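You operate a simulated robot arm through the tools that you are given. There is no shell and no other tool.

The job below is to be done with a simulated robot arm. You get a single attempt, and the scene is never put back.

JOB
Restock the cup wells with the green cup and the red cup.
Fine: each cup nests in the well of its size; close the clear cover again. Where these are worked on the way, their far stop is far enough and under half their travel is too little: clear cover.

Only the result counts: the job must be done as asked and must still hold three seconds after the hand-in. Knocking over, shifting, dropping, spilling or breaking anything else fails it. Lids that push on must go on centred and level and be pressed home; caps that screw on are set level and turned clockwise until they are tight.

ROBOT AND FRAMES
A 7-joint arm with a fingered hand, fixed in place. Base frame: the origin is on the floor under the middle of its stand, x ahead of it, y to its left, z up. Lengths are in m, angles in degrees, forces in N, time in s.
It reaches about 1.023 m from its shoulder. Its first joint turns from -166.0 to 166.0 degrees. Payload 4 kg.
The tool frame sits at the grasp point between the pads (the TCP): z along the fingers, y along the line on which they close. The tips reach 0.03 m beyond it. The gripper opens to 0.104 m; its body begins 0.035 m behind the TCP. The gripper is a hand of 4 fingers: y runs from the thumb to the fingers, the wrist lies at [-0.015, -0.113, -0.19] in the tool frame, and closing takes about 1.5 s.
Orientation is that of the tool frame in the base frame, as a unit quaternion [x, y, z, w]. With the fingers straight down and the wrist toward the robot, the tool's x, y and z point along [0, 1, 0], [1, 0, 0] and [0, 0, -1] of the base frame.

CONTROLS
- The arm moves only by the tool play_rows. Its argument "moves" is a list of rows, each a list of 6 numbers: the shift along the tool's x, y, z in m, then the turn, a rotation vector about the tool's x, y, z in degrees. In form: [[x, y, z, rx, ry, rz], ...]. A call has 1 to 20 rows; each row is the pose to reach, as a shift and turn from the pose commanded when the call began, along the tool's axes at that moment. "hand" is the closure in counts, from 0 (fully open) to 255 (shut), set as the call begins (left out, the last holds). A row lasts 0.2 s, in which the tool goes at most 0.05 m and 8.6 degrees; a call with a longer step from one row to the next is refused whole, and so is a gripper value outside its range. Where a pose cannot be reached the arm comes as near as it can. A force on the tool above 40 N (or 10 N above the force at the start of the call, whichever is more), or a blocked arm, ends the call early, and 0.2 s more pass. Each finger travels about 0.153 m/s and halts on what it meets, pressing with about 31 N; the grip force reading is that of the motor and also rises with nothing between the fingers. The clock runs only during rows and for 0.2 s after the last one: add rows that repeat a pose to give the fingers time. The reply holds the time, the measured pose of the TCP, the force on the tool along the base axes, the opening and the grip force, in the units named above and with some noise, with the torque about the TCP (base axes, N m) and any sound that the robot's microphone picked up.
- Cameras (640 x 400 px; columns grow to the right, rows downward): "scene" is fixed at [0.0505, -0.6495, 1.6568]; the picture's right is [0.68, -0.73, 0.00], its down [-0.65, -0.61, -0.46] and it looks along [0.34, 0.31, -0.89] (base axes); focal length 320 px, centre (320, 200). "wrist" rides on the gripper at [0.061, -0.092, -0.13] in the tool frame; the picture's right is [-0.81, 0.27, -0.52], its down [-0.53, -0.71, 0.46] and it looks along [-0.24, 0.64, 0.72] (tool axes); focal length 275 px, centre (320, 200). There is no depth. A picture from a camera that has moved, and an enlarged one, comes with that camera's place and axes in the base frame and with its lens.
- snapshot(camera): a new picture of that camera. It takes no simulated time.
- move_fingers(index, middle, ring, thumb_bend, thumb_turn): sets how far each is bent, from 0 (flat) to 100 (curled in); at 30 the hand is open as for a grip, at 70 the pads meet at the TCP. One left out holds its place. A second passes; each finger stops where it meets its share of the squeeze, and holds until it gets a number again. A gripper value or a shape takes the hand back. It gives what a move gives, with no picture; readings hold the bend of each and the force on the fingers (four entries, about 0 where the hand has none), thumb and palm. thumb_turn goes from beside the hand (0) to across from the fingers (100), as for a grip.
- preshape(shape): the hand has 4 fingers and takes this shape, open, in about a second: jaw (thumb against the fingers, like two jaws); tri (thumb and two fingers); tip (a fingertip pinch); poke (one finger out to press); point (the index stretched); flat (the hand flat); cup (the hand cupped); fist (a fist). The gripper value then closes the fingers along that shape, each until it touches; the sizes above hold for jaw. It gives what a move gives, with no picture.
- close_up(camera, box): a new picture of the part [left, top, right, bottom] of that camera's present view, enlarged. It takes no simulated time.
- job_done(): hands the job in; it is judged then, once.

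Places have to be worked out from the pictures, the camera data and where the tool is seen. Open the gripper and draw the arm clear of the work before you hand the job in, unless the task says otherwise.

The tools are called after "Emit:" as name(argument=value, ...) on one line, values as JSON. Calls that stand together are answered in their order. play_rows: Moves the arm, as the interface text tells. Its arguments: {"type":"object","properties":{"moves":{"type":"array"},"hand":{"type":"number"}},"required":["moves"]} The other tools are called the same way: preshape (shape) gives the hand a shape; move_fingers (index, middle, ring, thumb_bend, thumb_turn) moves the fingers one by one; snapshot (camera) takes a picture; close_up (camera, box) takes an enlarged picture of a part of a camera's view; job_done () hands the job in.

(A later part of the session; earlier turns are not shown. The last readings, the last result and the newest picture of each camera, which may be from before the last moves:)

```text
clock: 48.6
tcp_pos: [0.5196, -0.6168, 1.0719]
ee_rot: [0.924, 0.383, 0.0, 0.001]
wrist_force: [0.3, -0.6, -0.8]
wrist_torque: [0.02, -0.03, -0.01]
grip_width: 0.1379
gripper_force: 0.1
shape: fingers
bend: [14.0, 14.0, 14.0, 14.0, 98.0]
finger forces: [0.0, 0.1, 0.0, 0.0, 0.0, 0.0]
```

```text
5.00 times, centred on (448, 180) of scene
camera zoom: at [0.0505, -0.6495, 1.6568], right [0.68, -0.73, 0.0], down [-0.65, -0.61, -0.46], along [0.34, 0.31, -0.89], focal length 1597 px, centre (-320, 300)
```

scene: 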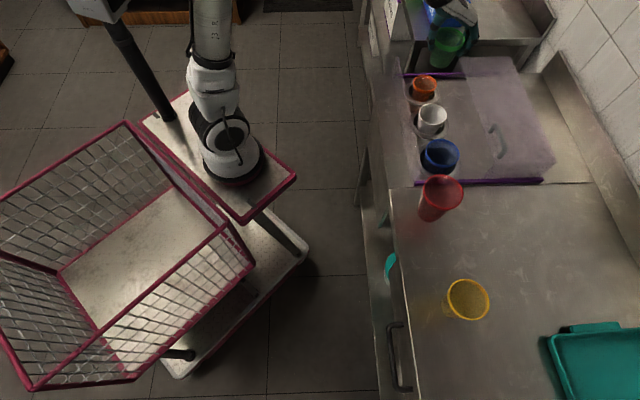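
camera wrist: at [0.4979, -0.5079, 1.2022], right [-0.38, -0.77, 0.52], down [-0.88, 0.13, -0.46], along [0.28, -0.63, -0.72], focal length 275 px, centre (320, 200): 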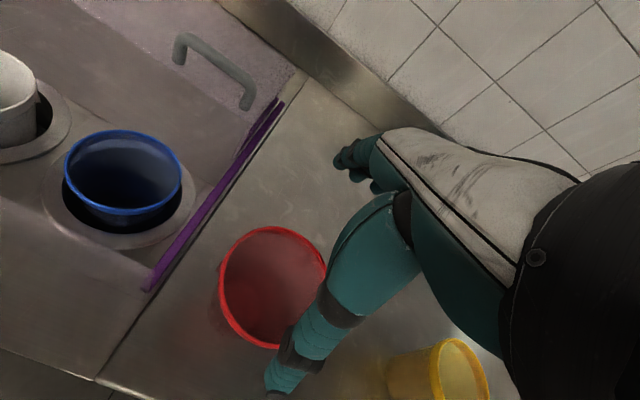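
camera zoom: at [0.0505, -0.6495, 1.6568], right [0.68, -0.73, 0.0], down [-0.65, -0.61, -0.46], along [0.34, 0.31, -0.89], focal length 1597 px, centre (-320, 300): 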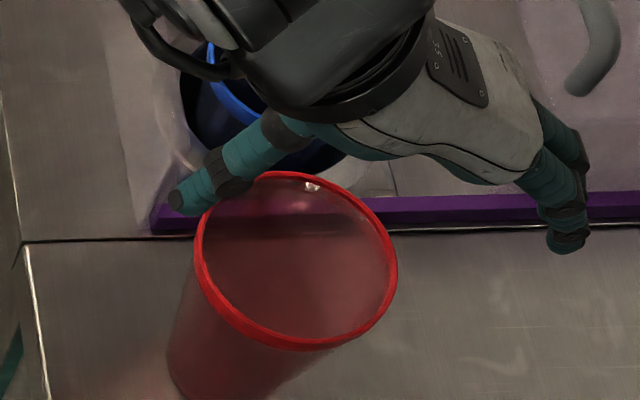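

I zoom in to compare the red rim with the tool position more exactly.

Emit:
close_up(camera="wrist", box=[190, 215, 350, 315])

Emit:
close_up(camera="wrist", box=[190, 280, 350, 380])

Emit:
close_up(camera="wrist", box=[40, 110, 232, 230])

```text
4.00 times, centred on (270, 265) of wrist
camera zoom: at [0.4979, -0.5079, 1.2022], right [-0.38, -0.77, 0.52], down [-0.88, 0.13, -0.46], along [0.28, -0.63, -0.72], focal length 1101 px, centre (520, -60)
```

zoom: 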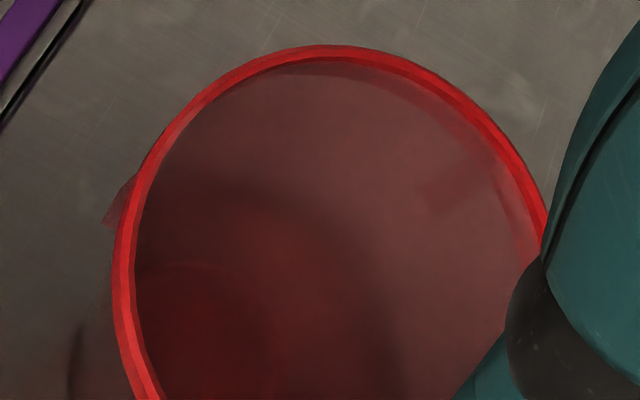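

```text
4.00 times, centred on (270, 330) of wrist
camera zoom: at [0.4979, -0.5079, 1.2022], right [-0.38, -0.77, 0.52], down [-0.88, 0.13, -0.46], along [0.28, -0.63, -0.72], focal length 1101 px, centre (520, -320)
```

zoom: 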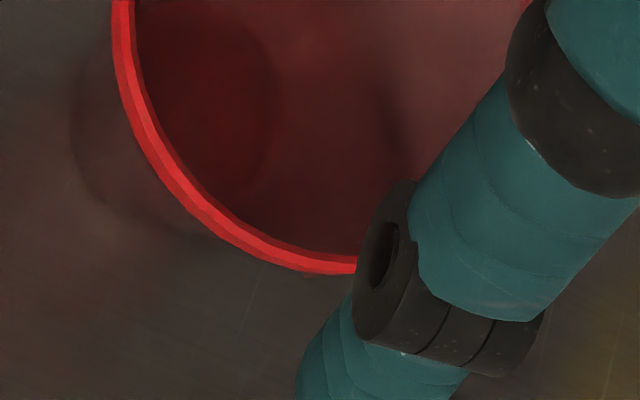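

```text
3.33 times, centred on (136, 170) of wrist
camera zoom: at [0.4979, -0.5079, 1.2022], right [-0.38, -0.77, 0.52], down [-0.88, 0.13, -0.46], along [0.28, -0.63, -0.72], focal length 918 px, centre (933, 300)
```

zoom: 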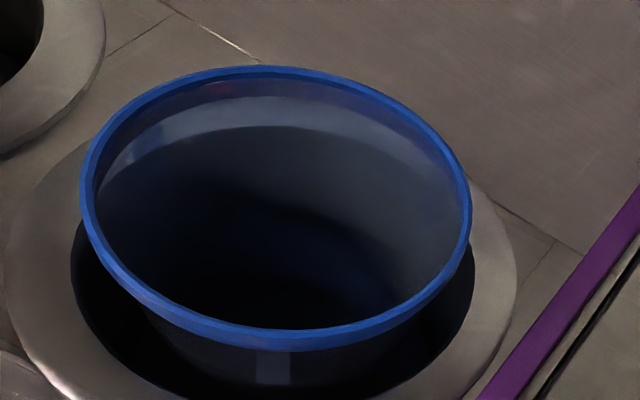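

A circle fit gives the red rim centre u≈-0.069, v≈0.800, z≈0.99, and blue at u≈0.10, v≈0.862, z≈0.912. I correct by 3 mm and descend around the red rim.

Emit:
play_rows(moves=[[0, -0.003, 0.015, 0, 0, 0], [0, -0.003, 0.03, 0, 0, 0], [0, -0.003, 0.045, 0, 0, 0], [0, -0.003, 0.06, 0, 0, 0], [0, -0.003, 0.075, 0, 0, 0], [0, -0.003, 0.087, 0, 0, 0], [0, -0.003, 0.087, 0, 0, 0]])

Emit:
snapshot(camera="wrist")

Emit:
close_up(camera="scene", box=[384, 140, 512, 220])

```text
clock: 50.2
tcp_pos: [0.5208, -0.6121, 0.9832]
ee_rot: [0.924, 0.383, 0.0, 0.001]
wrist_force: [0.0, -0.6, 0.2]
wrist_torque: [0.0, 0.01, 0.0]
grip_width: 0.1384
gripper_force: 0.7
shape: fingers
bend: [14.0, 14.0, 14.0, 14.0, 98.0]
finger forces: [0.0, 0.1, 0.1, 0.0, 0.4, 0.0]
```

```text
taken
camera wrist: at [0.4986, -0.5041, 1.1139], right [-0.38, -0.77, 0.52], down [-0.88, 0.13, -0.46], along [0.28, -0.63, -0.72], focal length 275 px, centre (320, 200)
```

wrist: 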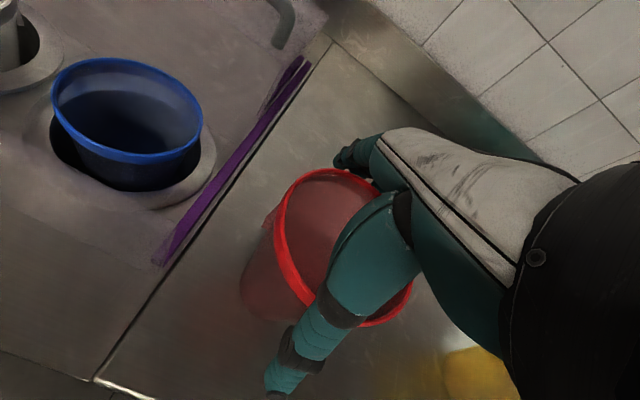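

```text
5.00 times, centred on (448, 180) of scene
camera zoom: at [0.0505, -0.6495, 1.6568], right [0.68, -0.73, 0.0], down [-0.65, -0.61, -0.46], along [0.34, 0.31, -0.89], focal length 1597 px, centre (-320, 300)
```

zoom: 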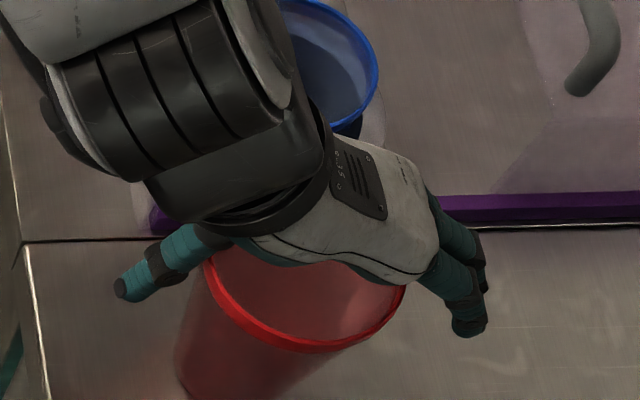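

The thumb has lightly brushed the rim (0.4 N) and nudged the cup a few millimetres outward. I shift the hand by 3–4 mm to re-centre on it before closing.

Emit:
play_rows(moves=[[-0.002, -0.002, 0, 0, 0, 0], [-0.004, -0.003, 0, 0, 0, 0], [-0.004, -0.003, 0, 0, 0, 0]])

Emit:
close_up(camera="wrist", box=[230, 150, 422, 270])

Emit:
close_up(camera="wrist", box=[230, 240, 422, 360])

Emit:
close_up(camera="scene", box=[400, 170, 496, 230])

```text
clock: 51.0
tcp_pos: [0.5147, -0.6134, 0.9831]
ee_rot: [0.924, 0.382, 0.001, 0.001]
wrist_force: [-0.1, -1.0, 0.4]
wrist_torque: [0.01, -0.01, 0.05]
grip_width: 0.1385
gripper_force: 0.0
shape: fingers
bend: [14.0, 14.0, 14.0, 14.0, 98.0]
finger forces: [0.1, 0.0, 0.1, 0.1, 0.0, 0.0]
```

```text
3.33 times, centred on (326, 210) of wrist
camera zoom: at [0.4923, -0.5044, 1.1144], right [-0.38, -0.77, 0.52], down [-0.88, 0.13, -0.46], along [0.29, -0.63, -0.72], focal length 918 px, centre (300, 167)
```

zoom: 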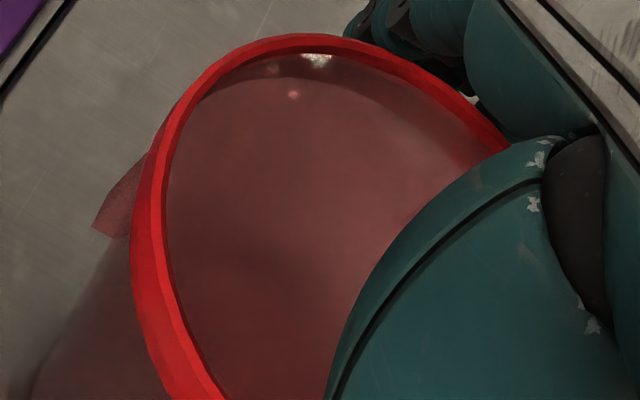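

```text
3.33 times, centred on (326, 300) of wrist
camera zoom: at [0.4923, -0.5044, 1.1144], right [-0.38, -0.77, 0.52], down [-0.88, 0.13, -0.46], along [0.29, -0.63, -0.72], focal length 918 px, centre (300, -133)
```

zoom: 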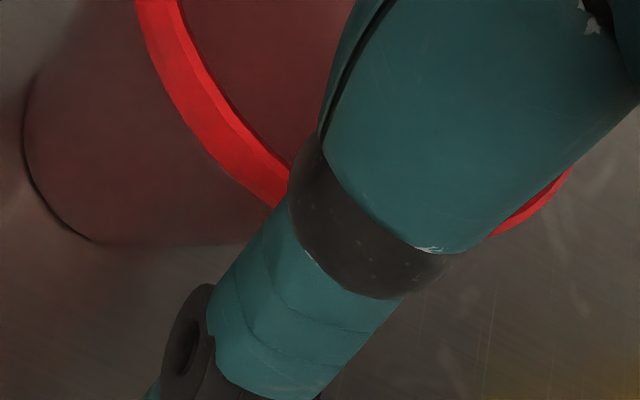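

```text
6.67 times, centred on (448, 200) of scene
camera zoom: at [0.0505, -0.6495, 1.6568], right [0.68, -0.73, 0.0], down [-0.65, -0.61, -0.46], along [0.34, 0.31, -0.89], focal length 2130 px, centre (-533, 200)
```

zoom: 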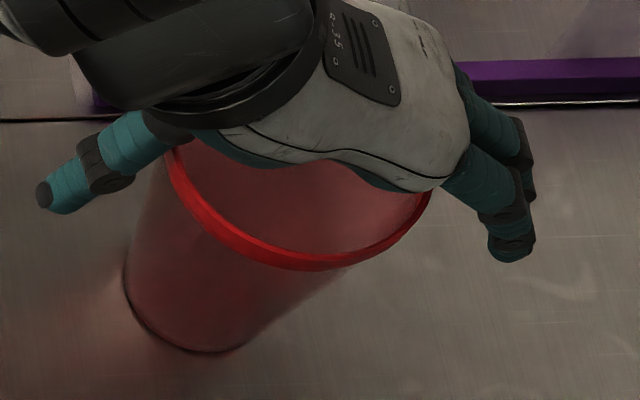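

Contact is gone. I raise 6 mm, centre at v≈0.802, and bring the fingers to the normal open grip first to see whether anything touches.

Emit:
play_rows(moves=[[0, 0.002, -0.004, 0, 0, 0], [0, 0.004, -0.006, 0, 0, 0], [0, 0.004, -0.006, 0, 0, 0]])

Emit:
move_fingers(index=26, middle=26, ring=26, thumb_bend=30)

Emit:
close_up(camera="scene", box=[400, 170, 496, 230])

Emit:
snapshot(camera="wrist")

```text
clock: 51.8
tcp_pos: [0.5175, -0.615, 0.9896]
ee_rot: [0.924, 0.383, 0.001, 0.002]
wrist_force: [0.3, 0.5, 0.8]
wrist_torque: [0.03, 0.03, -0.01]
grip_width: 0.1382
gripper_force: 0.0
shape: fingers
bend: [14.0, 14.0, 14.0, 14.0, 98.0]
finger forces: [0.0, 0.1, 0.0, 0.0, 0.0, 0.0]
```

```text
clock: 52.8
tcp_pos: [0.5156, -0.6167, 0.9897]
ee_rot: [0.924, 0.383, 0.0, 0.002]
wrist_force: [-0.5, 0.2, 2.4]
wrist_torque: [0.02, -0.01, -0.01]
grip_width: 0.1148
gripper_force: 3.6
shape: fingers
bend: [25.0, 26.0, 26.0, 27.0, 97.0]
finger forces: [3.3, 0.0, 0.0, 0.1, 3.1, 0.0]
```

```text
6.67 times, centred on (448, 200) of scene
camera zoom: at [0.0505, -0.6495, 1.6568], right [0.68, -0.73, 0.0], down [-0.65, -0.61, -0.46], along [0.34, 0.31, -0.89], focal length 2130 px, centre (-533, 200)
```

zoom: 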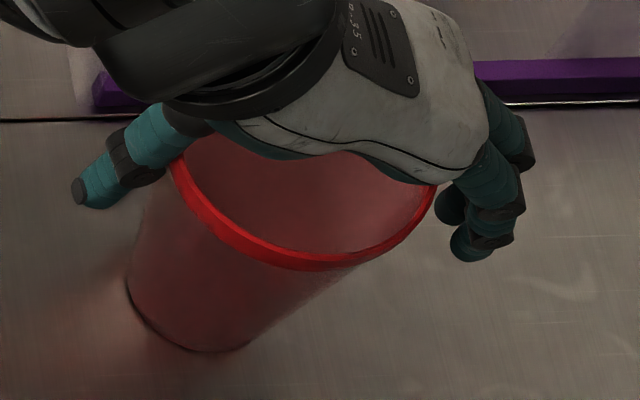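

```text
taken
camera wrist: at [0.4945, -0.5071, 1.1205], right [-0.38, -0.77, 0.52], down [-0.88, 0.13, -0.46], along [0.28, -0.63, -0.72], focal length 275 px, centre (320, 200)
```

wrist: 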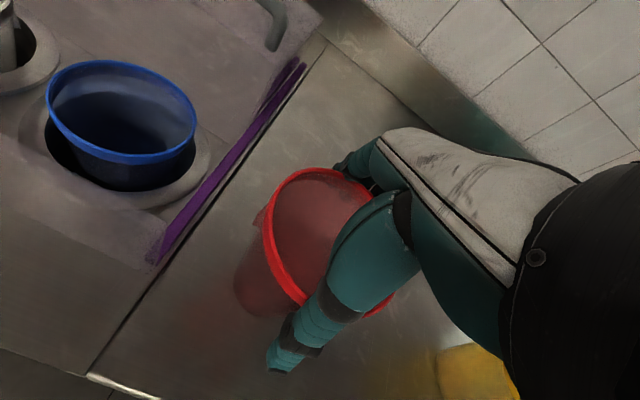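

Index and thumb already touch the rim with their splayed inner links, so a full-diameter grip would push the cup down rather than hold it. I back out: reopen, rise, re-measure, and then pinch the near wall of the rim instead (thumb outside, fingers inside).

Emit:
move_fingers(index=12, middle=12, ring=12, thumb_bend=12)

Emit:
play_rows(moves=[[0, 0, -0.01, 0, 0, 0], [0, 0, -0.03, 0, 0, 0], [0, 0, -0.06, 0, 0, 0], [-0.02, -0.02, -0.09, 0, 0, 0], [-0.04, -0.05, -0.1, 0, 0, 0], [-0.04, -0.05, -0.1, 0, 0, 0]])

Emit:
snapshot(camera="wrist")

Emit:
close_up(camera="wrist", box=[150, 120, 342, 240])

Emit:
close_up(camera="scene", box=[400, 160, 496, 220])

```text
clock: 53.8
tcp_pos: [0.5165, -0.615, 0.9891]
ee_rot: [0.924, 0.383, 0.001, 0.002]
wrist_force: [0.5, -0.6, 0.7]
wrist_torque: [-0.04, 0.0, 0.02]
grip_width: 0.1421
gripper_force: 0.0
shape: fingers
bend: [12.0, 12.0, 12.0, 12.0, 97.0]
finger forces: [0.0, 0.1, 0.1, 0.1, 0.0, 0.1]
```

```text
clock: 55.2
tcp_pos: [0.4516, -0.6093, 1.0901]
ee_rot: [0.924, 0.383, 0.001, 0.002]
wrist_force: [-0.4, 0.2, 0.8]
wrist_torque: [0.0, -0.03, 0.05]
grip_width: 0.142
gripper_force: 0.1
shape: fingers
bend: [12.0, 12.0, 12.0, 12.0, 97.0]
finger forces: [0.0, 0.0, 0.0, 0.0, 0.0, 0.0]
```

```text
taken
camera wrist: at [0.4302, -0.5007, 1.2212], right [-0.38, -0.77, 0.52], down [-0.88, 0.13, -0.46], along [0.28, -0.63, -0.72], focal length 275 px, centre (320, 200)
```

wrist: 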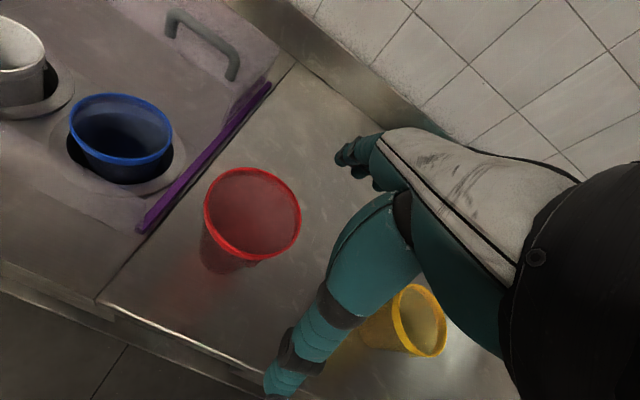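

```text
3.33 times, centred on (246, 180) of wrist
camera zoom: at [0.4302, -0.5007, 1.2212], right [-0.38, -0.77, 0.52], down [-0.88, 0.13, -0.46], along [0.28, -0.63, -0.72], focal length 918 px, centre (567, 267)
```

zoom: 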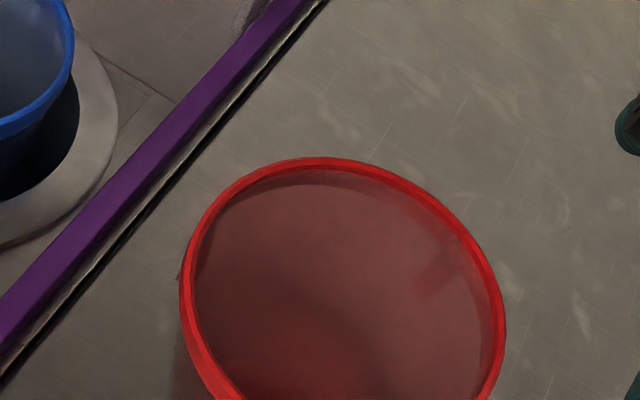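

```text
6.67 times, centred on (448, 190) of scene
camera zoom: at [0.0505, -0.6495, 1.6568], right [0.68, -0.73, 0.0], down [-0.65, -0.61, -0.46], along [0.34, 0.31, -0.89], focal length 2130 px, centre (-533, 267)
```

zoom: 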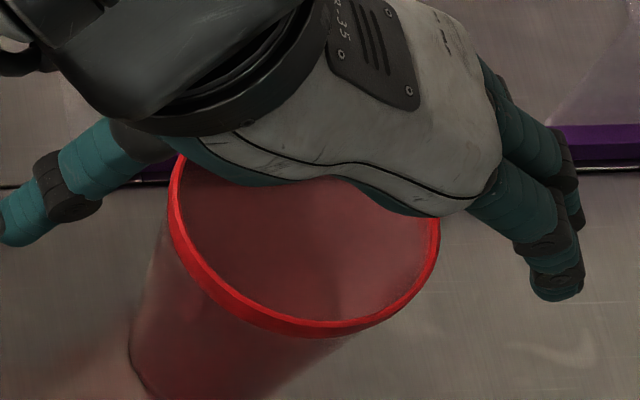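

The red cup now stands at u≈-0.070, v≈0.805 with its rim at z≈0.992, so its near wall is at v≈0.758. I set the normal open jaw and bring the tool over that wall, then partway down.

Emit:
play_rows(moves=[[0.02, 0.003, 0, 0, 0, 0], [0.0415, 0.007, 0, 0, 0, 0], [0.0415, 0.007, 0, 0, 0, 0], [0.0415, 0.007, 0.02, 0, 0, 0], [0.0415, 0.007, 0.04, 0, 0, 0], [0.0415, 0.007, 0.04, 0, 0, 0]], hand=0)

Emit:
snapshot(camera="wrist")

Emit:
close_up(camera="scene", box=[384, 150, 512, 230])

```text
clock: 56.6
tcp_pos: [0.488, -0.5834, 1.0485]
ee_rot: [0.924, 0.383, 0.0, 0.002]
wrist_force: [0.2, -0.2, 0.7]
wrist_torque: [0.01, -0.03, 0.05]
grip_width: 0.1039
gripper_force: 0.2
shape: jaw
bend: [30.0, 30.0, 30.0, 30.0, 97.0]
finger forces: [0.1, 0.0, 0.0, 0.0, 0.1, 0.0]
```

```text
taken
camera wrist: at [0.4655, -0.476, 1.1801], right [-0.38, -0.77, 0.52], down [-0.88, 0.13, -0.46], along [0.28, -0.63, -0.72], focal length 275 px, centre (320, 200)
```

wrist: 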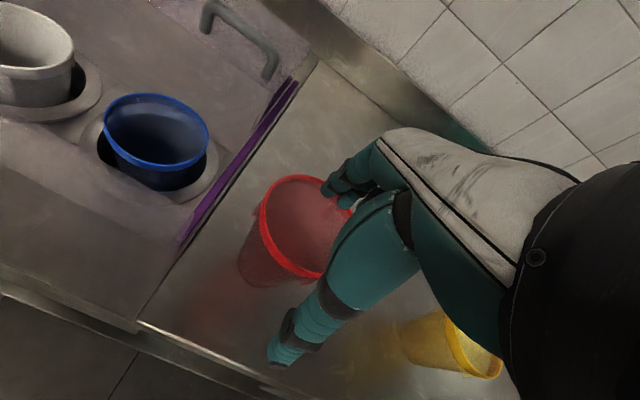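

```text
5.00 times, centred on (448, 190) of scene
camera zoom: at [0.0505, -0.6495, 1.6568], right [0.68, -0.73, 0.0], down [-0.65, -0.61, -0.46], along [0.34, 0.31, -0.89], focal length 1597 px, centre (-320, 250)
```

zoom: 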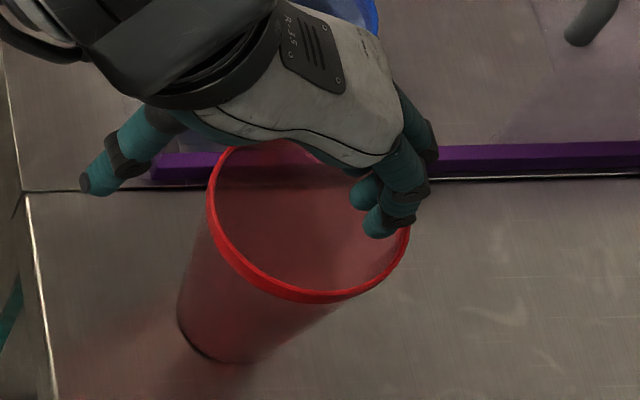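

The tool is centred over the near wall with the fingers above the cup mouth. I curl the fingers slightly to keep them clear of the inner walls, then lower them into the mouth.

Emit:
move_fingers(index=39, middle=39, ring=39, thumb_bend=32)

Emit:
close_up(camera="scene", box=[400, 160, 496, 220])

Emit:
close_up(camera="wrist", box=[230, 150, 422, 270])

```text
clock: 57.6
tcp_pos: [0.4881, -0.5843, 1.0487]
ee_rot: [0.924, 0.383, 0.001, 0.001]
wrist_force: [0.0, -0.3, 0.2]
wrist_torque: [0.01, 0.01, -0.03]
grip_width: 0.0899
gripper_force: 0.1
shape: fingers
bend: [39.0, 39.0, 39.0, 32.0, 97.0]
finger forces: [0.0, 0.1, 0.0, 0.0, 0.0, 0.0]
```

```text
6.67 times, centred on (448, 190) of scene
camera zoom: at [0.0505, -0.6495, 1.6568], right [0.68, -0.73, 0.0], down [-0.65, -0.61, -0.46], along [0.34, 0.31, -0.89], focal length 2130 px, centre (-533, 267)
```

zoom: 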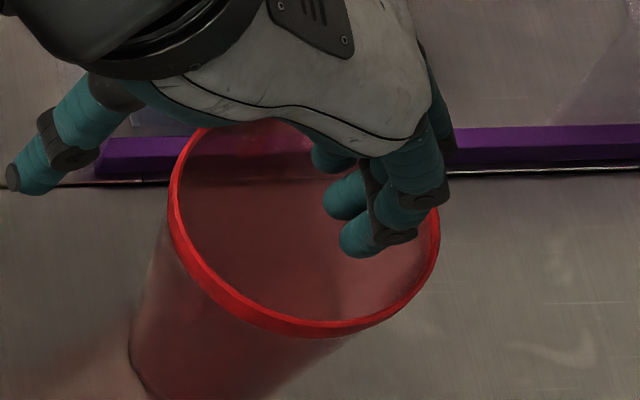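

```text
3.33 times, centred on (326, 210) of wrist
camera zoom: at [0.4655, -0.476, 1.1802], right [-0.38, -0.77, 0.52], down [-0.88, 0.13, -0.46], along [0.28, -0.63, -0.72], focal length 918 px, centre (300, 167)
```

zoom: 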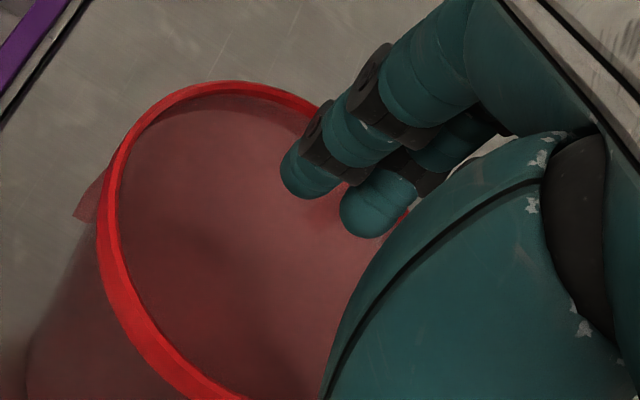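

The fingers sit well inside the mouth outline; their group is centred about 1 cm toward -u of the TCP. I shift 8 mm to centre the pinch and lower into the cup.

Emit:
play_rows(moves=[[0.008, 0, 0.01, 0, 0, 0], [0.008, 0, 0.022, 0, 0, 0], [0.008, 0, 0.034, 0, 0, 0], [0.008, 0, 0.044, 0, 0, 0], [0.008, 0, 0.051, 0, 0, 0], [0.008, 0, 0.051, 0, 0, 0]])

Emit:
close_up(camera="scene", box=[400, 160, 496, 220])

Emit:
close_up(camera="wrist", box=[200, 150, 392, 270])

Emit:
snapshot(camera="wrist")

```text
clock: 59.0
tcp_pos: [0.4912, -0.5784, 0.9983]
ee_rot: [0.924, 0.383, 0.0, 0.001]
wrist_force: [0.2, 0.1, 0.1]
wrist_torque: [-0.01, -0.02, 0.02]
grip_width: 0.09
gripper_force: 0.1
shape: fingers
bend: [39.0, 39.0, 39.0, 32.0, 97.0]
finger forces: [0.0, 0.0, 0.1, 0.0, 0.0, 0.1]
```

```text
6.67 times, centred on (448, 190) of scene
camera zoom: at [0.0505, -0.6495, 1.6568], right [0.68, -0.73, 0.0], down [-0.65, -0.61, -0.46], along [0.34, 0.31, -0.89], focal length 2130 px, centre (-533, 267)
```

zoom: 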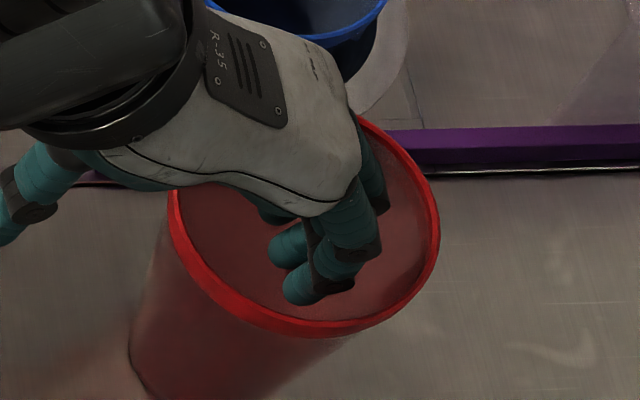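

```text
3.33 times, centred on (296, 210) of wrist
camera zoom: at [0.4705, -0.4705, 1.1296], right [-0.38, -0.77, 0.52], down [-0.88, 0.13, -0.46], along [0.29, -0.63, -0.72], focal length 918 px, centre (400, 167)
```

zoom: 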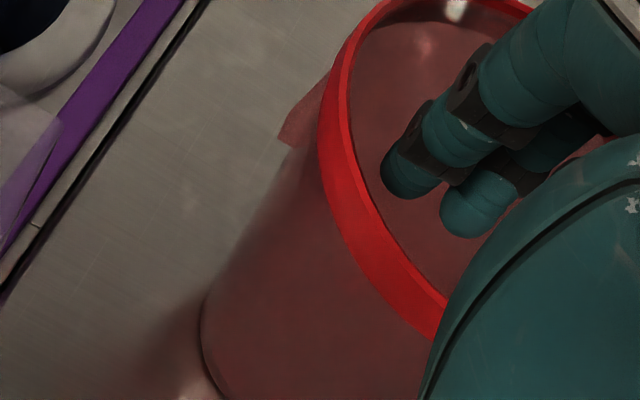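

```text
taken
camera wrist: at [0.4705, -0.4705, 1.1296], right [-0.38, -0.77, 0.52], down [-0.88, 0.13, -0.46], along [0.29, -0.63, -0.72], focal length 275 px, centre (320, 200)
```

wrist: 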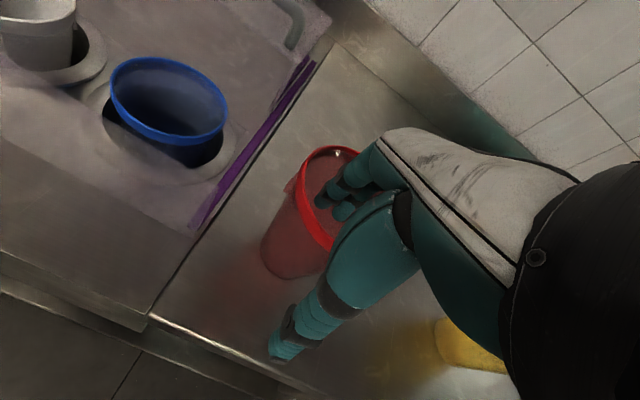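

The fingers are inside and the thumb outside with no contact. I close in stages so the tall cup is not pushed over: first a partial close.

Emit:
move_fingers(index=54, middle=54, ring=54, thumb_bend=54)

Emit:
close_up(camera="scene", box=[400, 160, 496, 220])

Emit:
close_up(camera="wrist", box=[230, 170, 390, 270])

```text
clock: 60.0
tcp_pos: [0.4922, -0.5793, 0.998]
ee_rot: [0.924, 0.383, 0.001, 0.002]
wrist_force: [-0.3, 0.8, 0.7]
wrist_torque: [0.02, -0.01, 0.0]
grip_width: 0.0422
gripper_force: 0.0
shape: fingers
bend: [54.0, 54.0, 54.0, 54.0, 97.0]
finger forces: [0.1, 0.0, 0.0, 0.0, 0.1, 0.1]
```

```text
6.67 times, centred on (448, 190) of scene
camera zoom: at [0.0505, -0.6495, 1.6568], right [0.68, -0.73, 0.0], down [-0.65, -0.61, -0.46], along [0.34, 0.31, -0.89], focal length 2130 px, centre (-533, 267)
```

zoom: 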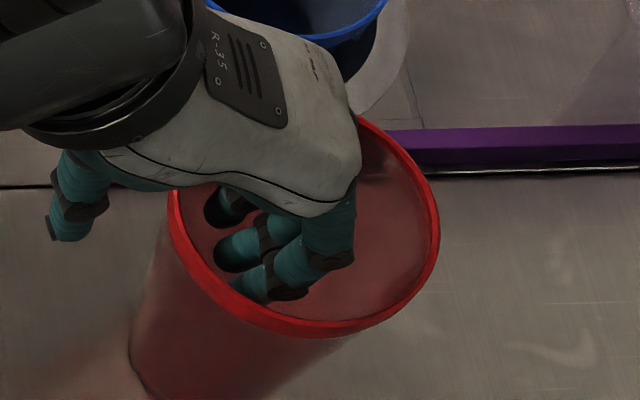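

```text
4.00 times, centred on (310, 220) of wrist
camera zoom: at [0.4704, -0.4706, 1.1297], right [-0.38, -0.77, 0.52], down [-0.88, 0.13, -0.46], along [0.28, -0.63, -0.72], focal length 1101 px, centre (360, 120)
```

zoom: 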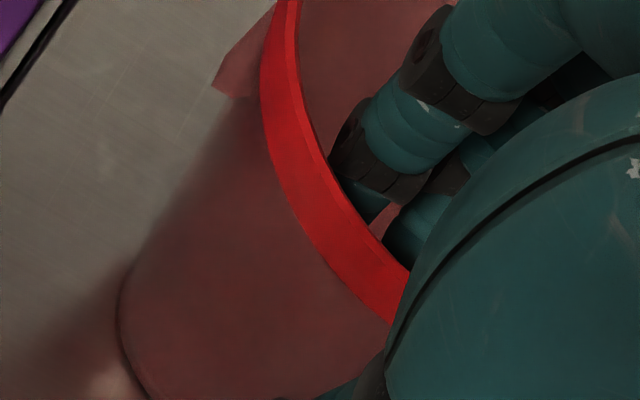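

No contact yet; the thumb is further from the wall than the fingers. I shift the hand 6 mm forward to balance and close a bit more.

Emit:
play_rows(moves=[[0, 0.003, 0, 0, 0, 0], [0, 0.006, 0, 0, 0, 0], [0, 0.006, 0, 0, 0, 0]])

Emit:
move_fingers(index=60, middle=60, ring=60, thumb_bend=61)

Emit:
close_up(camera="scene", box=[400, 160, 496, 220])

```text
clock: 60.8
tcp_pos: [0.4973, -0.583, 0.9979]
ee_rot: [0.924, 0.382, 0.001, 0.001]
wrist_force: [-0.9, -0.2, 0.1]
wrist_torque: [-0.04, 0.0, -0.02]
grip_width: 0.0421
gripper_force: 0.0
shape: fingers
bend: [54.0, 54.0, 54.0, 54.0, 97.0]
finger forces: [0.0, 0.0, 0.0, 0.0, 0.0, 0.0]
```

```text
clock: 61.8
tcp_pos: [0.4974, -0.5834, 0.998]
ee_rot: [0.924, 0.383, 0.0, 0.001]
wrist_force: [-0.4, 0.0, 0.7]
wrist_torque: [-0.01, -0.01, -0.03]
grip_width: 0.0254
gripper_force: 0.0
shape: fingers
bend: [60.0, 60.0, 60.0, 61.0, 97.0]
finger forces: [0.0, 0.1, 0.0, 0.1, 0.0, 0.0]
```

```text
6.67 times, centred on (448, 190) of scene
camera zoom: at [0.0505, -0.6495, 1.6568], right [0.68, -0.73, 0.0], down [-0.65, -0.61, -0.46], along [0.34, 0.31, -0.89], focal length 2130 px, centre (-533, 267)
```

zoom: 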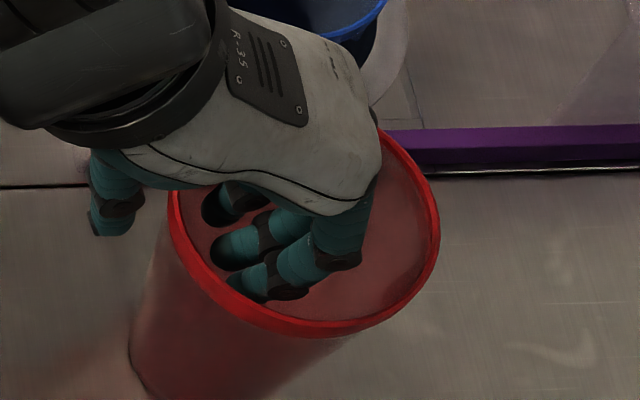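

Still no contact at 25 mm opening. I close further toward the wall.

Emit:
move_fingers(index=65, middle=65, ring=65, thumb_bend=67)

Emit:
close_up(camera="scene", box=[400, 160, 496, 220])

Emit:
close_up(camera="wrist", box=[230, 190, 390, 290])

```text
clock: 62.8
tcp_pos: [0.498, -0.5832, 0.9971]
ee_rot: [0.924, 0.383, 0.0, 0.002]
wrist_force: [-0.1, -0.6, 0.0]
wrist_torque: [-0.02, -0.03, 0.02]
grip_width: 0.0117
gripper_force: 0.1
shape: fingers
bend: [65.0, 65.0, 65.0, 67.0, 97.0]
finger forces: [0.0, 0.1, 0.0, 0.1, 0.1, 0.0]
```

```text
6.67 times, centred on (448, 190) of scene
camera zoom: at [0.0505, -0.6495, 1.6568], right [0.68, -0.73, 0.0], down [-0.65, -0.61, -0.46], along [0.34, 0.31, -0.89], focal length 2130 px, centre (-533, 267)
```

zoom: 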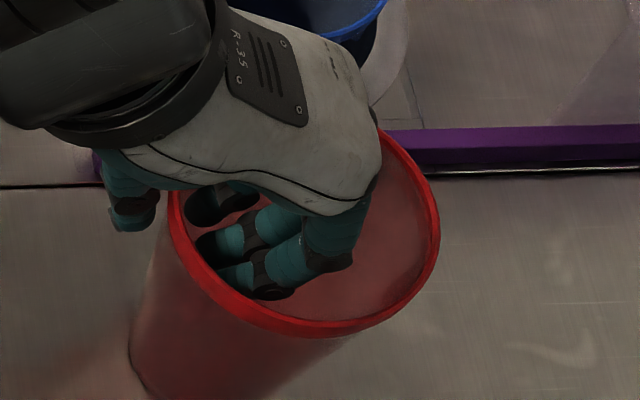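

```text
4.00 times, centred on (310, 240) of wrist
camera zoom: at [0.4756, -0.475, 1.1291], right [-0.38, -0.77, 0.52], down [-0.88, 0.13, -0.46], along [0.28, -0.63, -0.72], focal length 1101 px, centre (360, 40)
```

zoom: 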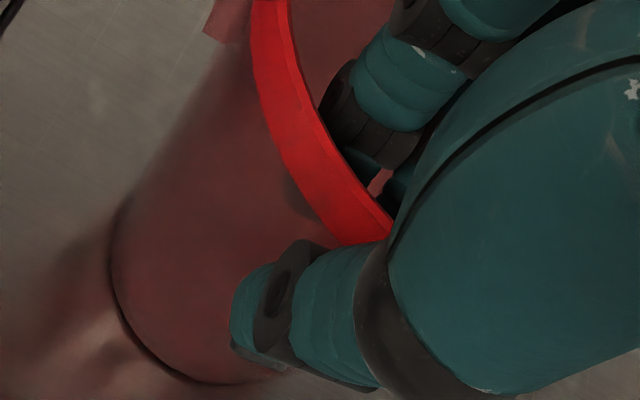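

The pads are within a few millimetres of the wall on both sides. I close fully to pinch it.

Emit:
move_fingers(index=72, middle=72, ring=72, thumb_bend=75)

Emit:
close_up(camera="scene", box=[400, 160, 496, 220])

Emit:
close_up(camera="wrist", box=[230, 190, 390, 290])

```text
clock: 63.8
tcp_pos: [0.4969, -0.5839, 0.9978]
ee_rot: [0.924, 0.382, 0.0, 0.002]
wrist_force: [0.3, 0.7, 0.1]
wrist_torque: [0.0, -0.01, -0.01]
grip_width: 0.0004
gripper_force: 4.7
shape: fingers
bend: [71.0, 72.0, 72.0, 72.0, 97.0]
finger forces: [4.0, 0.0, 0.6, 0.1, 4.5, 0.0]
```

```text
6.67 times, centred on (448, 190) of scene
camera zoom: at [0.0505, -0.6495, 1.6568], right [0.68, -0.73, 0.0], down [-0.65, -0.61, -0.46], along [0.34, 0.31, -0.89], focal length 2130 px, centre (-533, 267)
```

zoom: 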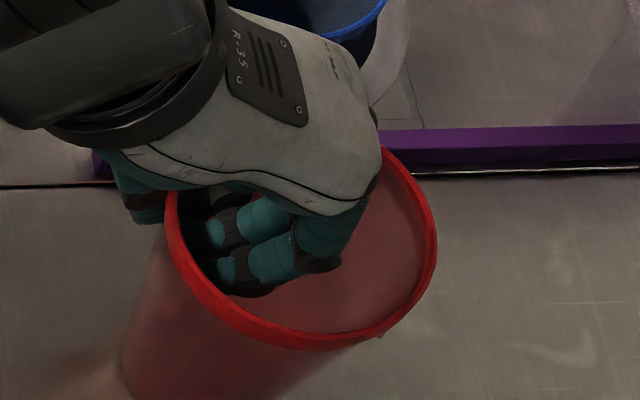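

```text
4.00 times, centred on (310, 240) of wrist
camera zoom: at [0.4756, -0.475, 1.1291], right [-0.38, -0.77, 0.52], down [-0.88, 0.13, -0.46], along [0.28, -0.63, -0.72], focal length 1101 px, centre (360, 40)
```

zoom: 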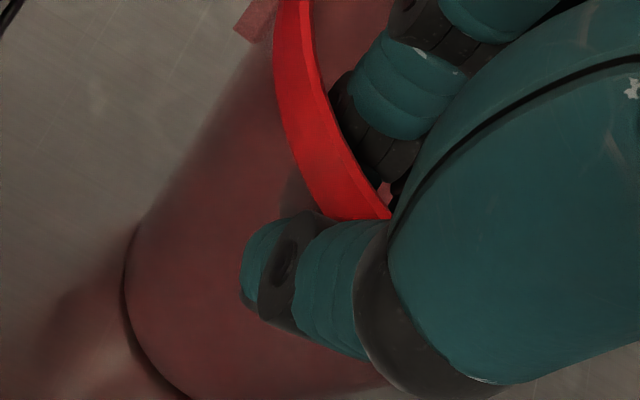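

The wall is pinched with about 4 N. I raise the squeeze for a secure hold.

Emit:
move_fingers(index=88, middle=88, ring=88, thumb_bend=90)

Emit:
close_up(camera="scene", box=[400, 160, 496, 220])

Emit:
close_up(camera="wrist", box=[200, 150, 392, 270])

```text
clock: 64.8
tcp_pos: [0.4977, -0.5831, 0.9981]
ee_rot: [0.924, 0.383, 0.001, 0.002]
wrist_force: [0.3, 0.1, 1.7]
wrist_torque: [-0.06, -0.05, 0.02]
grip_width: 0.0
gripper_force: 19.3
shape: fingers
bend: [77.0, 88.0, 88.0, 79.0, 92.0]
finger forces: [19.0, 1.9, 0.0, 0.0, 18.5, 0.0]
```

```text
6.67 times, centred on (448, 190) of scene
camera zoom: at [0.0505, -0.6495, 1.6568], right [0.68, -0.73, 0.0], down [-0.65, -0.61, -0.46], along [0.34, 0.31, -0.89], focal length 2130 px, centre (-533, 267)
```

zoom: 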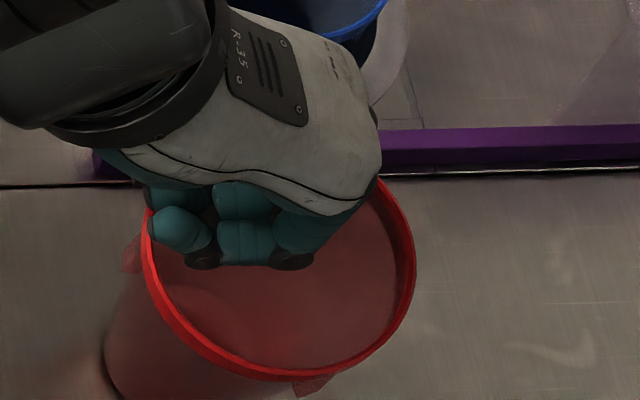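

```text
3.33 times, centred on (296, 210) of wrist
camera zoom: at [0.4757, -0.4749, 1.1292], right [-0.38, -0.77, 0.52], down [-0.88, 0.13, -0.46], along [0.29, -0.63, -0.72], focal length 918 px, centre (400, 167)
```

zoom: 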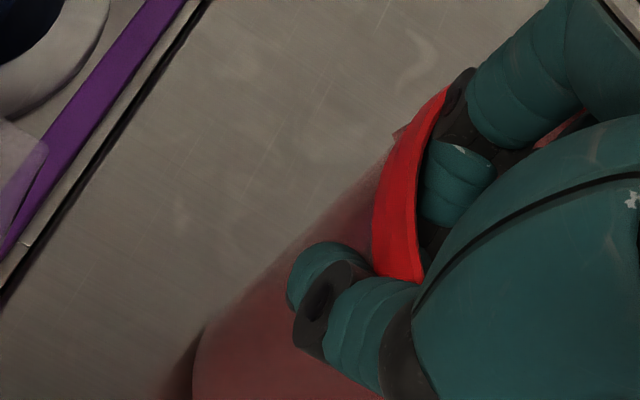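

The stronger squeeze over-curled the middle and ring fingers and dragged the cup about 1.5 cm, with only index and thumb really opposing. I relax the fingers and look before regripping more gently.

Emit:
move_fingers(index=60, middle=60, ring=60, thumb_bend=60, thumb_turn=98)

Emit:
close_up(camera="scene", box=[400, 160, 496, 220])

Emit:
close_up(camera="wrist", box=[200, 150, 392, 270])

Emit:
snapshot(camera="scene")

```text
clock: 65.8
tcp_pos: [0.4983, -0.5834, 0.998]
ee_rot: [0.924, 0.382, 0.0, 0.001]
wrist_force: [-1.0, 0.4, 0.1]
wrist_torque: [-0.02, 0.02, 0.02]
grip_width: 0.0255
gripper_force: 0.1
shape: fingers
bend: [60.0, 60.0, 60.0, 60.0, 99.0]
finger forces: [0.1, 0.0, 0.1, 0.0, 0.0, 0.1]
```

```text
6.67 times, centred on (448, 190) of scene
camera zoom: at [0.0505, -0.6495, 1.6568], right [0.68, -0.73, 0.0], down [-0.65, -0.61, -0.46], along [0.34, 0.31, -0.89], focal length 2130 px, centre (-533, 267)
```

zoom: 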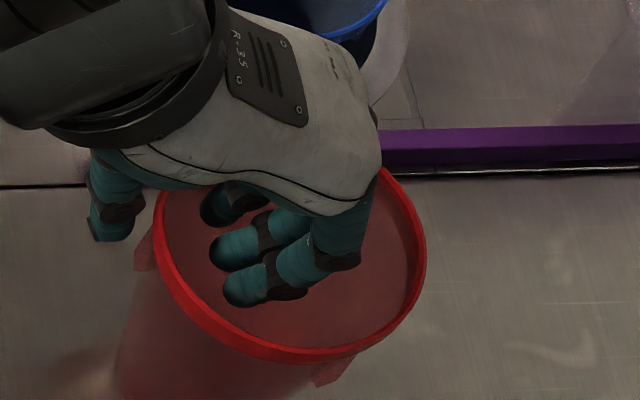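

```text
3.33 times, centred on (296, 210) of wrist
camera zoom: at [0.4756, -0.475, 1.1291], right [-0.38, -0.77, 0.52], down [-0.88, 0.13, -0.46], along [0.28, -0.63, -0.72], focal length 918 px, centre (400, 167)
```

zoom: 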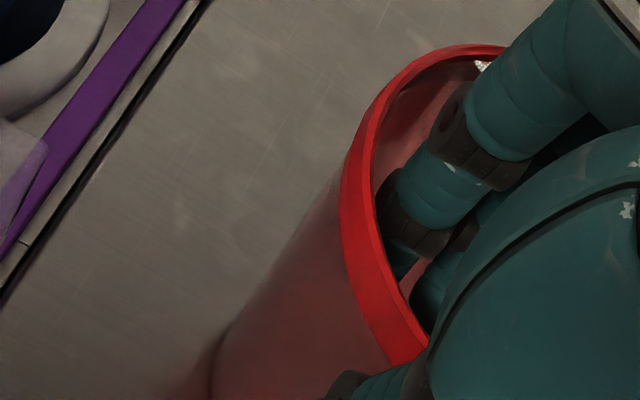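

```text
taken
```

scene: 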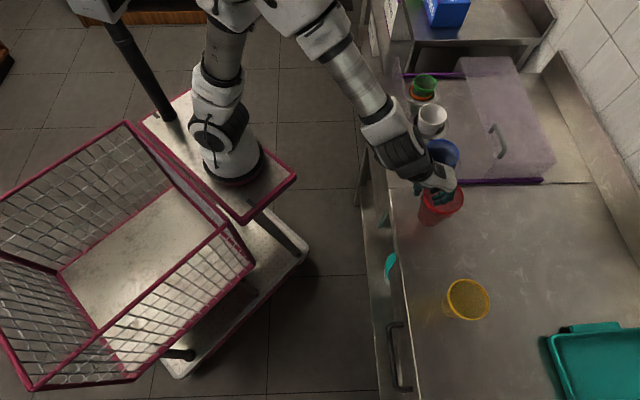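

The cup is upright again, now at about u≈-0.080, v≈0.800. I open slightly, re-centre the index–thumb line on the cup's centre line and go 8 mm lower so the pads meet the wall more fully.

Emit:
move_fingers(index=48, middle=48, ring=48, thumb_bend=48)

Emit:
play_rows(moves=[[-0.004, -0.002, 0, 0, 0, 0], [-0.008, -0.004, 0.003, 0, 0, 0], [-0.012, -0.005, 0.008, 0, 0, 0], [-0.012, -0.005, 0.008, 0, 0, 0]])

Emit:
close_up(camera="scene", box=[400, 160, 496, 220])

Emit:
close_up(camera="wrist", box=[200, 150, 392, 270])

```text
clock: 66.8
tcp_pos: [0.4972, -0.5827, 0.998]
ee_rot: [0.924, 0.383, 0.001, 0.001]
wrist_force: [0.1, -0.6, -0.3]
wrist_torque: [0.02, 0.02, -0.01]
grip_width: 0.0567
gripper_force: 0.1
shape: fingers
bend: [48.0, 48.0, 48.0, 48.0, 98.0]
finger forces: [0.1, 0.1, 0.0, 0.0, 0.0, 0.0]
```

```text
clock: 67.8
tcp_pos: [0.4838, -0.5882, 0.9906]
ee_rot: [0.924, 0.383, 0.001, 0.002]
wrist_force: [-0.3, -0.5, -0.3]
wrist_torque: [-0.02, -0.03, 0.0]
grip_width: 0.0567
gripper_force: 0.0
shape: fingers
bend: [48.0, 48.0, 48.0, 48.0, 98.0]
finger forces: [0.1, 0.0, 0.0, 0.0, 0.0, 0.0]
```

```text
6.67 times, centred on (448, 190) of scene
camera zoom: at [0.0505, -0.6495, 1.6568], right [0.68, -0.73, 0.0], down [-0.65, -0.61, -0.46], along [0.34, 0.31, -0.89], focal length 2130 px, centre (-533, 267)
```

zoom: 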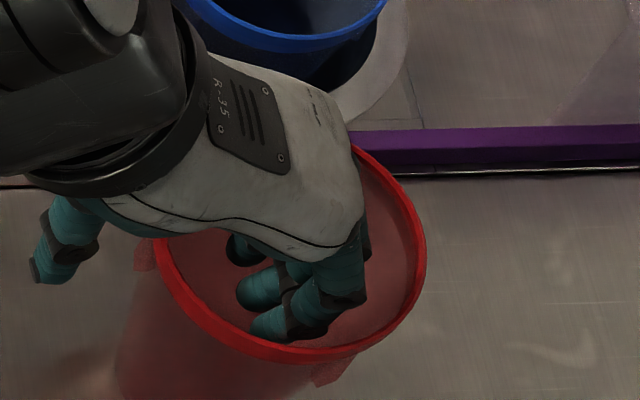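

```text
3.33 times, centred on (296, 210) of wrist
camera zoom: at [0.4628, -0.4798, 1.1215], right [-0.38, -0.77, 0.52], down [-0.88, 0.13, -0.46], along [0.28, -0.63, -0.72], focal length 918 px, centre (400, 167)
```

zoom: 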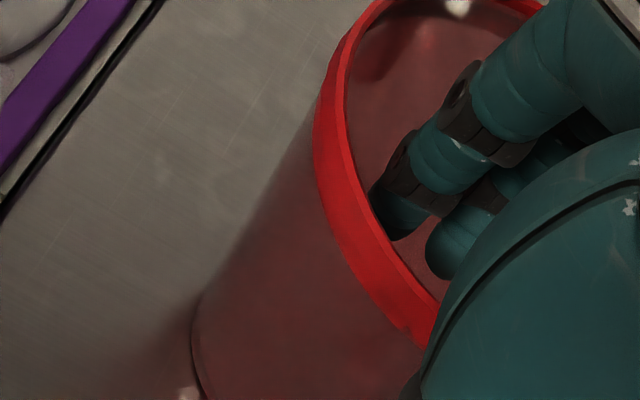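

Well centred now with no contact. I close to near-contact and then to a light pinch.

Emit:
move_fingers(index=63, middle=63, ring=63, thumb_bend=65)

Emit:
move_fingers(index=71, middle=71, ring=71, thumb_bend=74)

Emit:
close_up(camera="scene", box=[400, 160, 496, 220])

Emit:
close_up(camera="wrist", box=[200, 170, 392, 290])

```text
clock: 68.8
tcp_pos: [0.4847, -0.5886, 0.9903]
ee_rot: [0.924, 0.383, 0.001, 0.002]
wrist_force: [0.5, 0.1, -1.1]
wrist_torque: [0.0, 0.0, 0.0]
grip_width: 0.0167
gripper_force: 0.5
shape: fingers
bend: [63.0, 63.0, 63.0, 65.0, 100.0]
finger forces: [0.0, 0.1, 0.0, 0.1, 0.1, 0.1]
```

```text
clock: 69.8
tcp_pos: [0.4852, -0.5883, 0.9905]
ee_rot: [0.924, 0.383, 0.0, 0.002]
wrist_force: [0.7, -0.4, 0.3]
wrist_torque: [-0.02, 0.0, 0.02]
grip_width: 0.0072
gripper_force: 6.6
shape: fingers
bend: [65.0, 71.0, 69.0, 69.0, 99.0]
finger forces: [5.1, 0.5, 1.5, 0.0, 7.0, 0.0]
```

```text
6.67 times, centred on (448, 190) of scene
camera zoom: at [0.0505, -0.6495, 1.6568], right [0.68, -0.73, 0.0], down [-0.65, -0.61, -0.46], along [0.34, 0.31, -0.89], focal length 2130 px, centre (-533, 267)
```

zoom: 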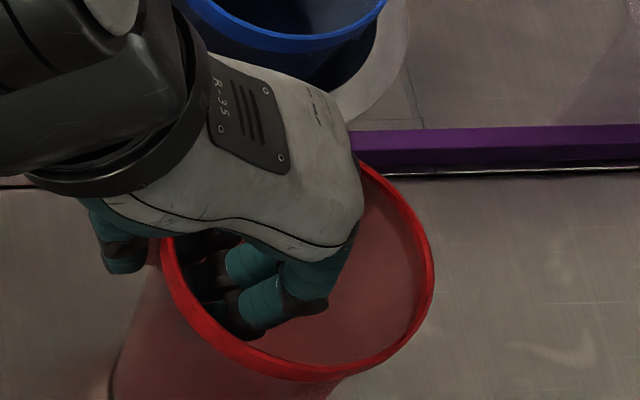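

```text
3.33 times, centred on (296, 230) of wrist
camera zoom: at [0.4628, -0.4798, 1.1215], right [-0.38, -0.77, 0.52], down [-0.88, 0.13, -0.46], along [0.28, -0.63, -0.72], focal length 918 px, centre (400, 100)
```

zoom: 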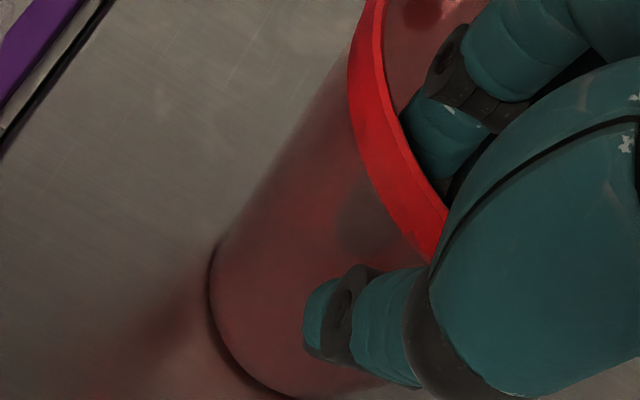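

All fingers share the pinch now (index 5, ring 1.5, thumb 7 N) and the cup stays upright. I lift slowly a couple of centimetres to test the hold.

Emit:
play_rows(moves=[[0, 0, -0.003, 0, 0, 0], [0, 0, -0.008, 0, 0, 0], [0, 0, -0.014, 0, 0, 0], [0, 0, -0.02, 0, 0, 0], [0, 0, -0.02, 0, 0, 0]])

Emit:
close_up(camera="scene", box=[384, 150, 512, 230])

Emit:
close_up(camera="wrist", box=[200, 170, 392, 290])

```text
clock: 71.0
tcp_pos: [0.4851, -0.5863, 1.0093]
ee_rot: [0.924, 0.382, 0.001, 0.002]
wrist_force: [1.0, 0.3, -0.6]
wrist_torque: [0.0, -0.01, 0.03]
grip_width: 0.0069
gripper_force: 7.0
shape: fingers
bend: [65.0, 71.0, 69.0, 69.0, 99.0]
finger forces: [5.1, 0.8, 1.5, 0.1, 6.4, 0.0]
```

```text
5.00 times, centred on (448, 190) of scene
camera zoom: at [0.0505, -0.6495, 1.6568], right [0.68, -0.73, 0.0], down [-0.65, -0.61, -0.46], along [0.34, 0.31, -0.89], focal length 1597 px, centre (-320, 250)
```

zoom: 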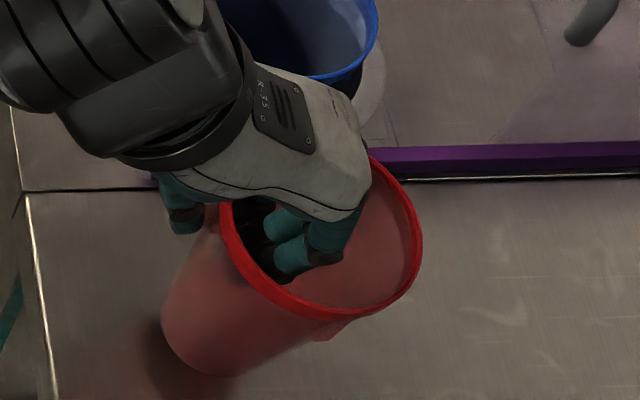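

```text
3.33 times, centred on (296, 230) of wrist
camera zoom: at [0.4642, -0.4795, 1.1411], right [-0.38, -0.77, 0.52], down [-0.88, 0.13, -0.46], along [0.29, -0.63, -0.72], focal length 918 px, centre (400, 100)
```

zoom: 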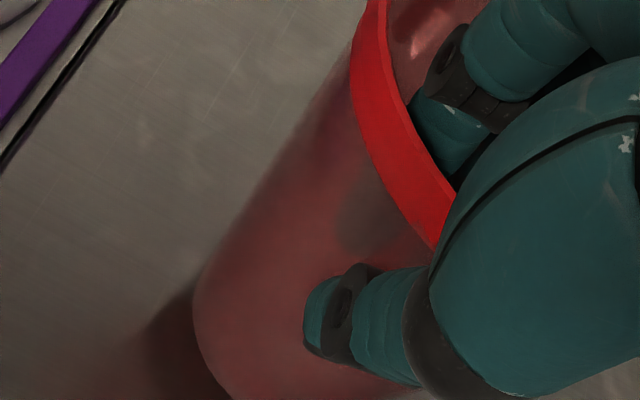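

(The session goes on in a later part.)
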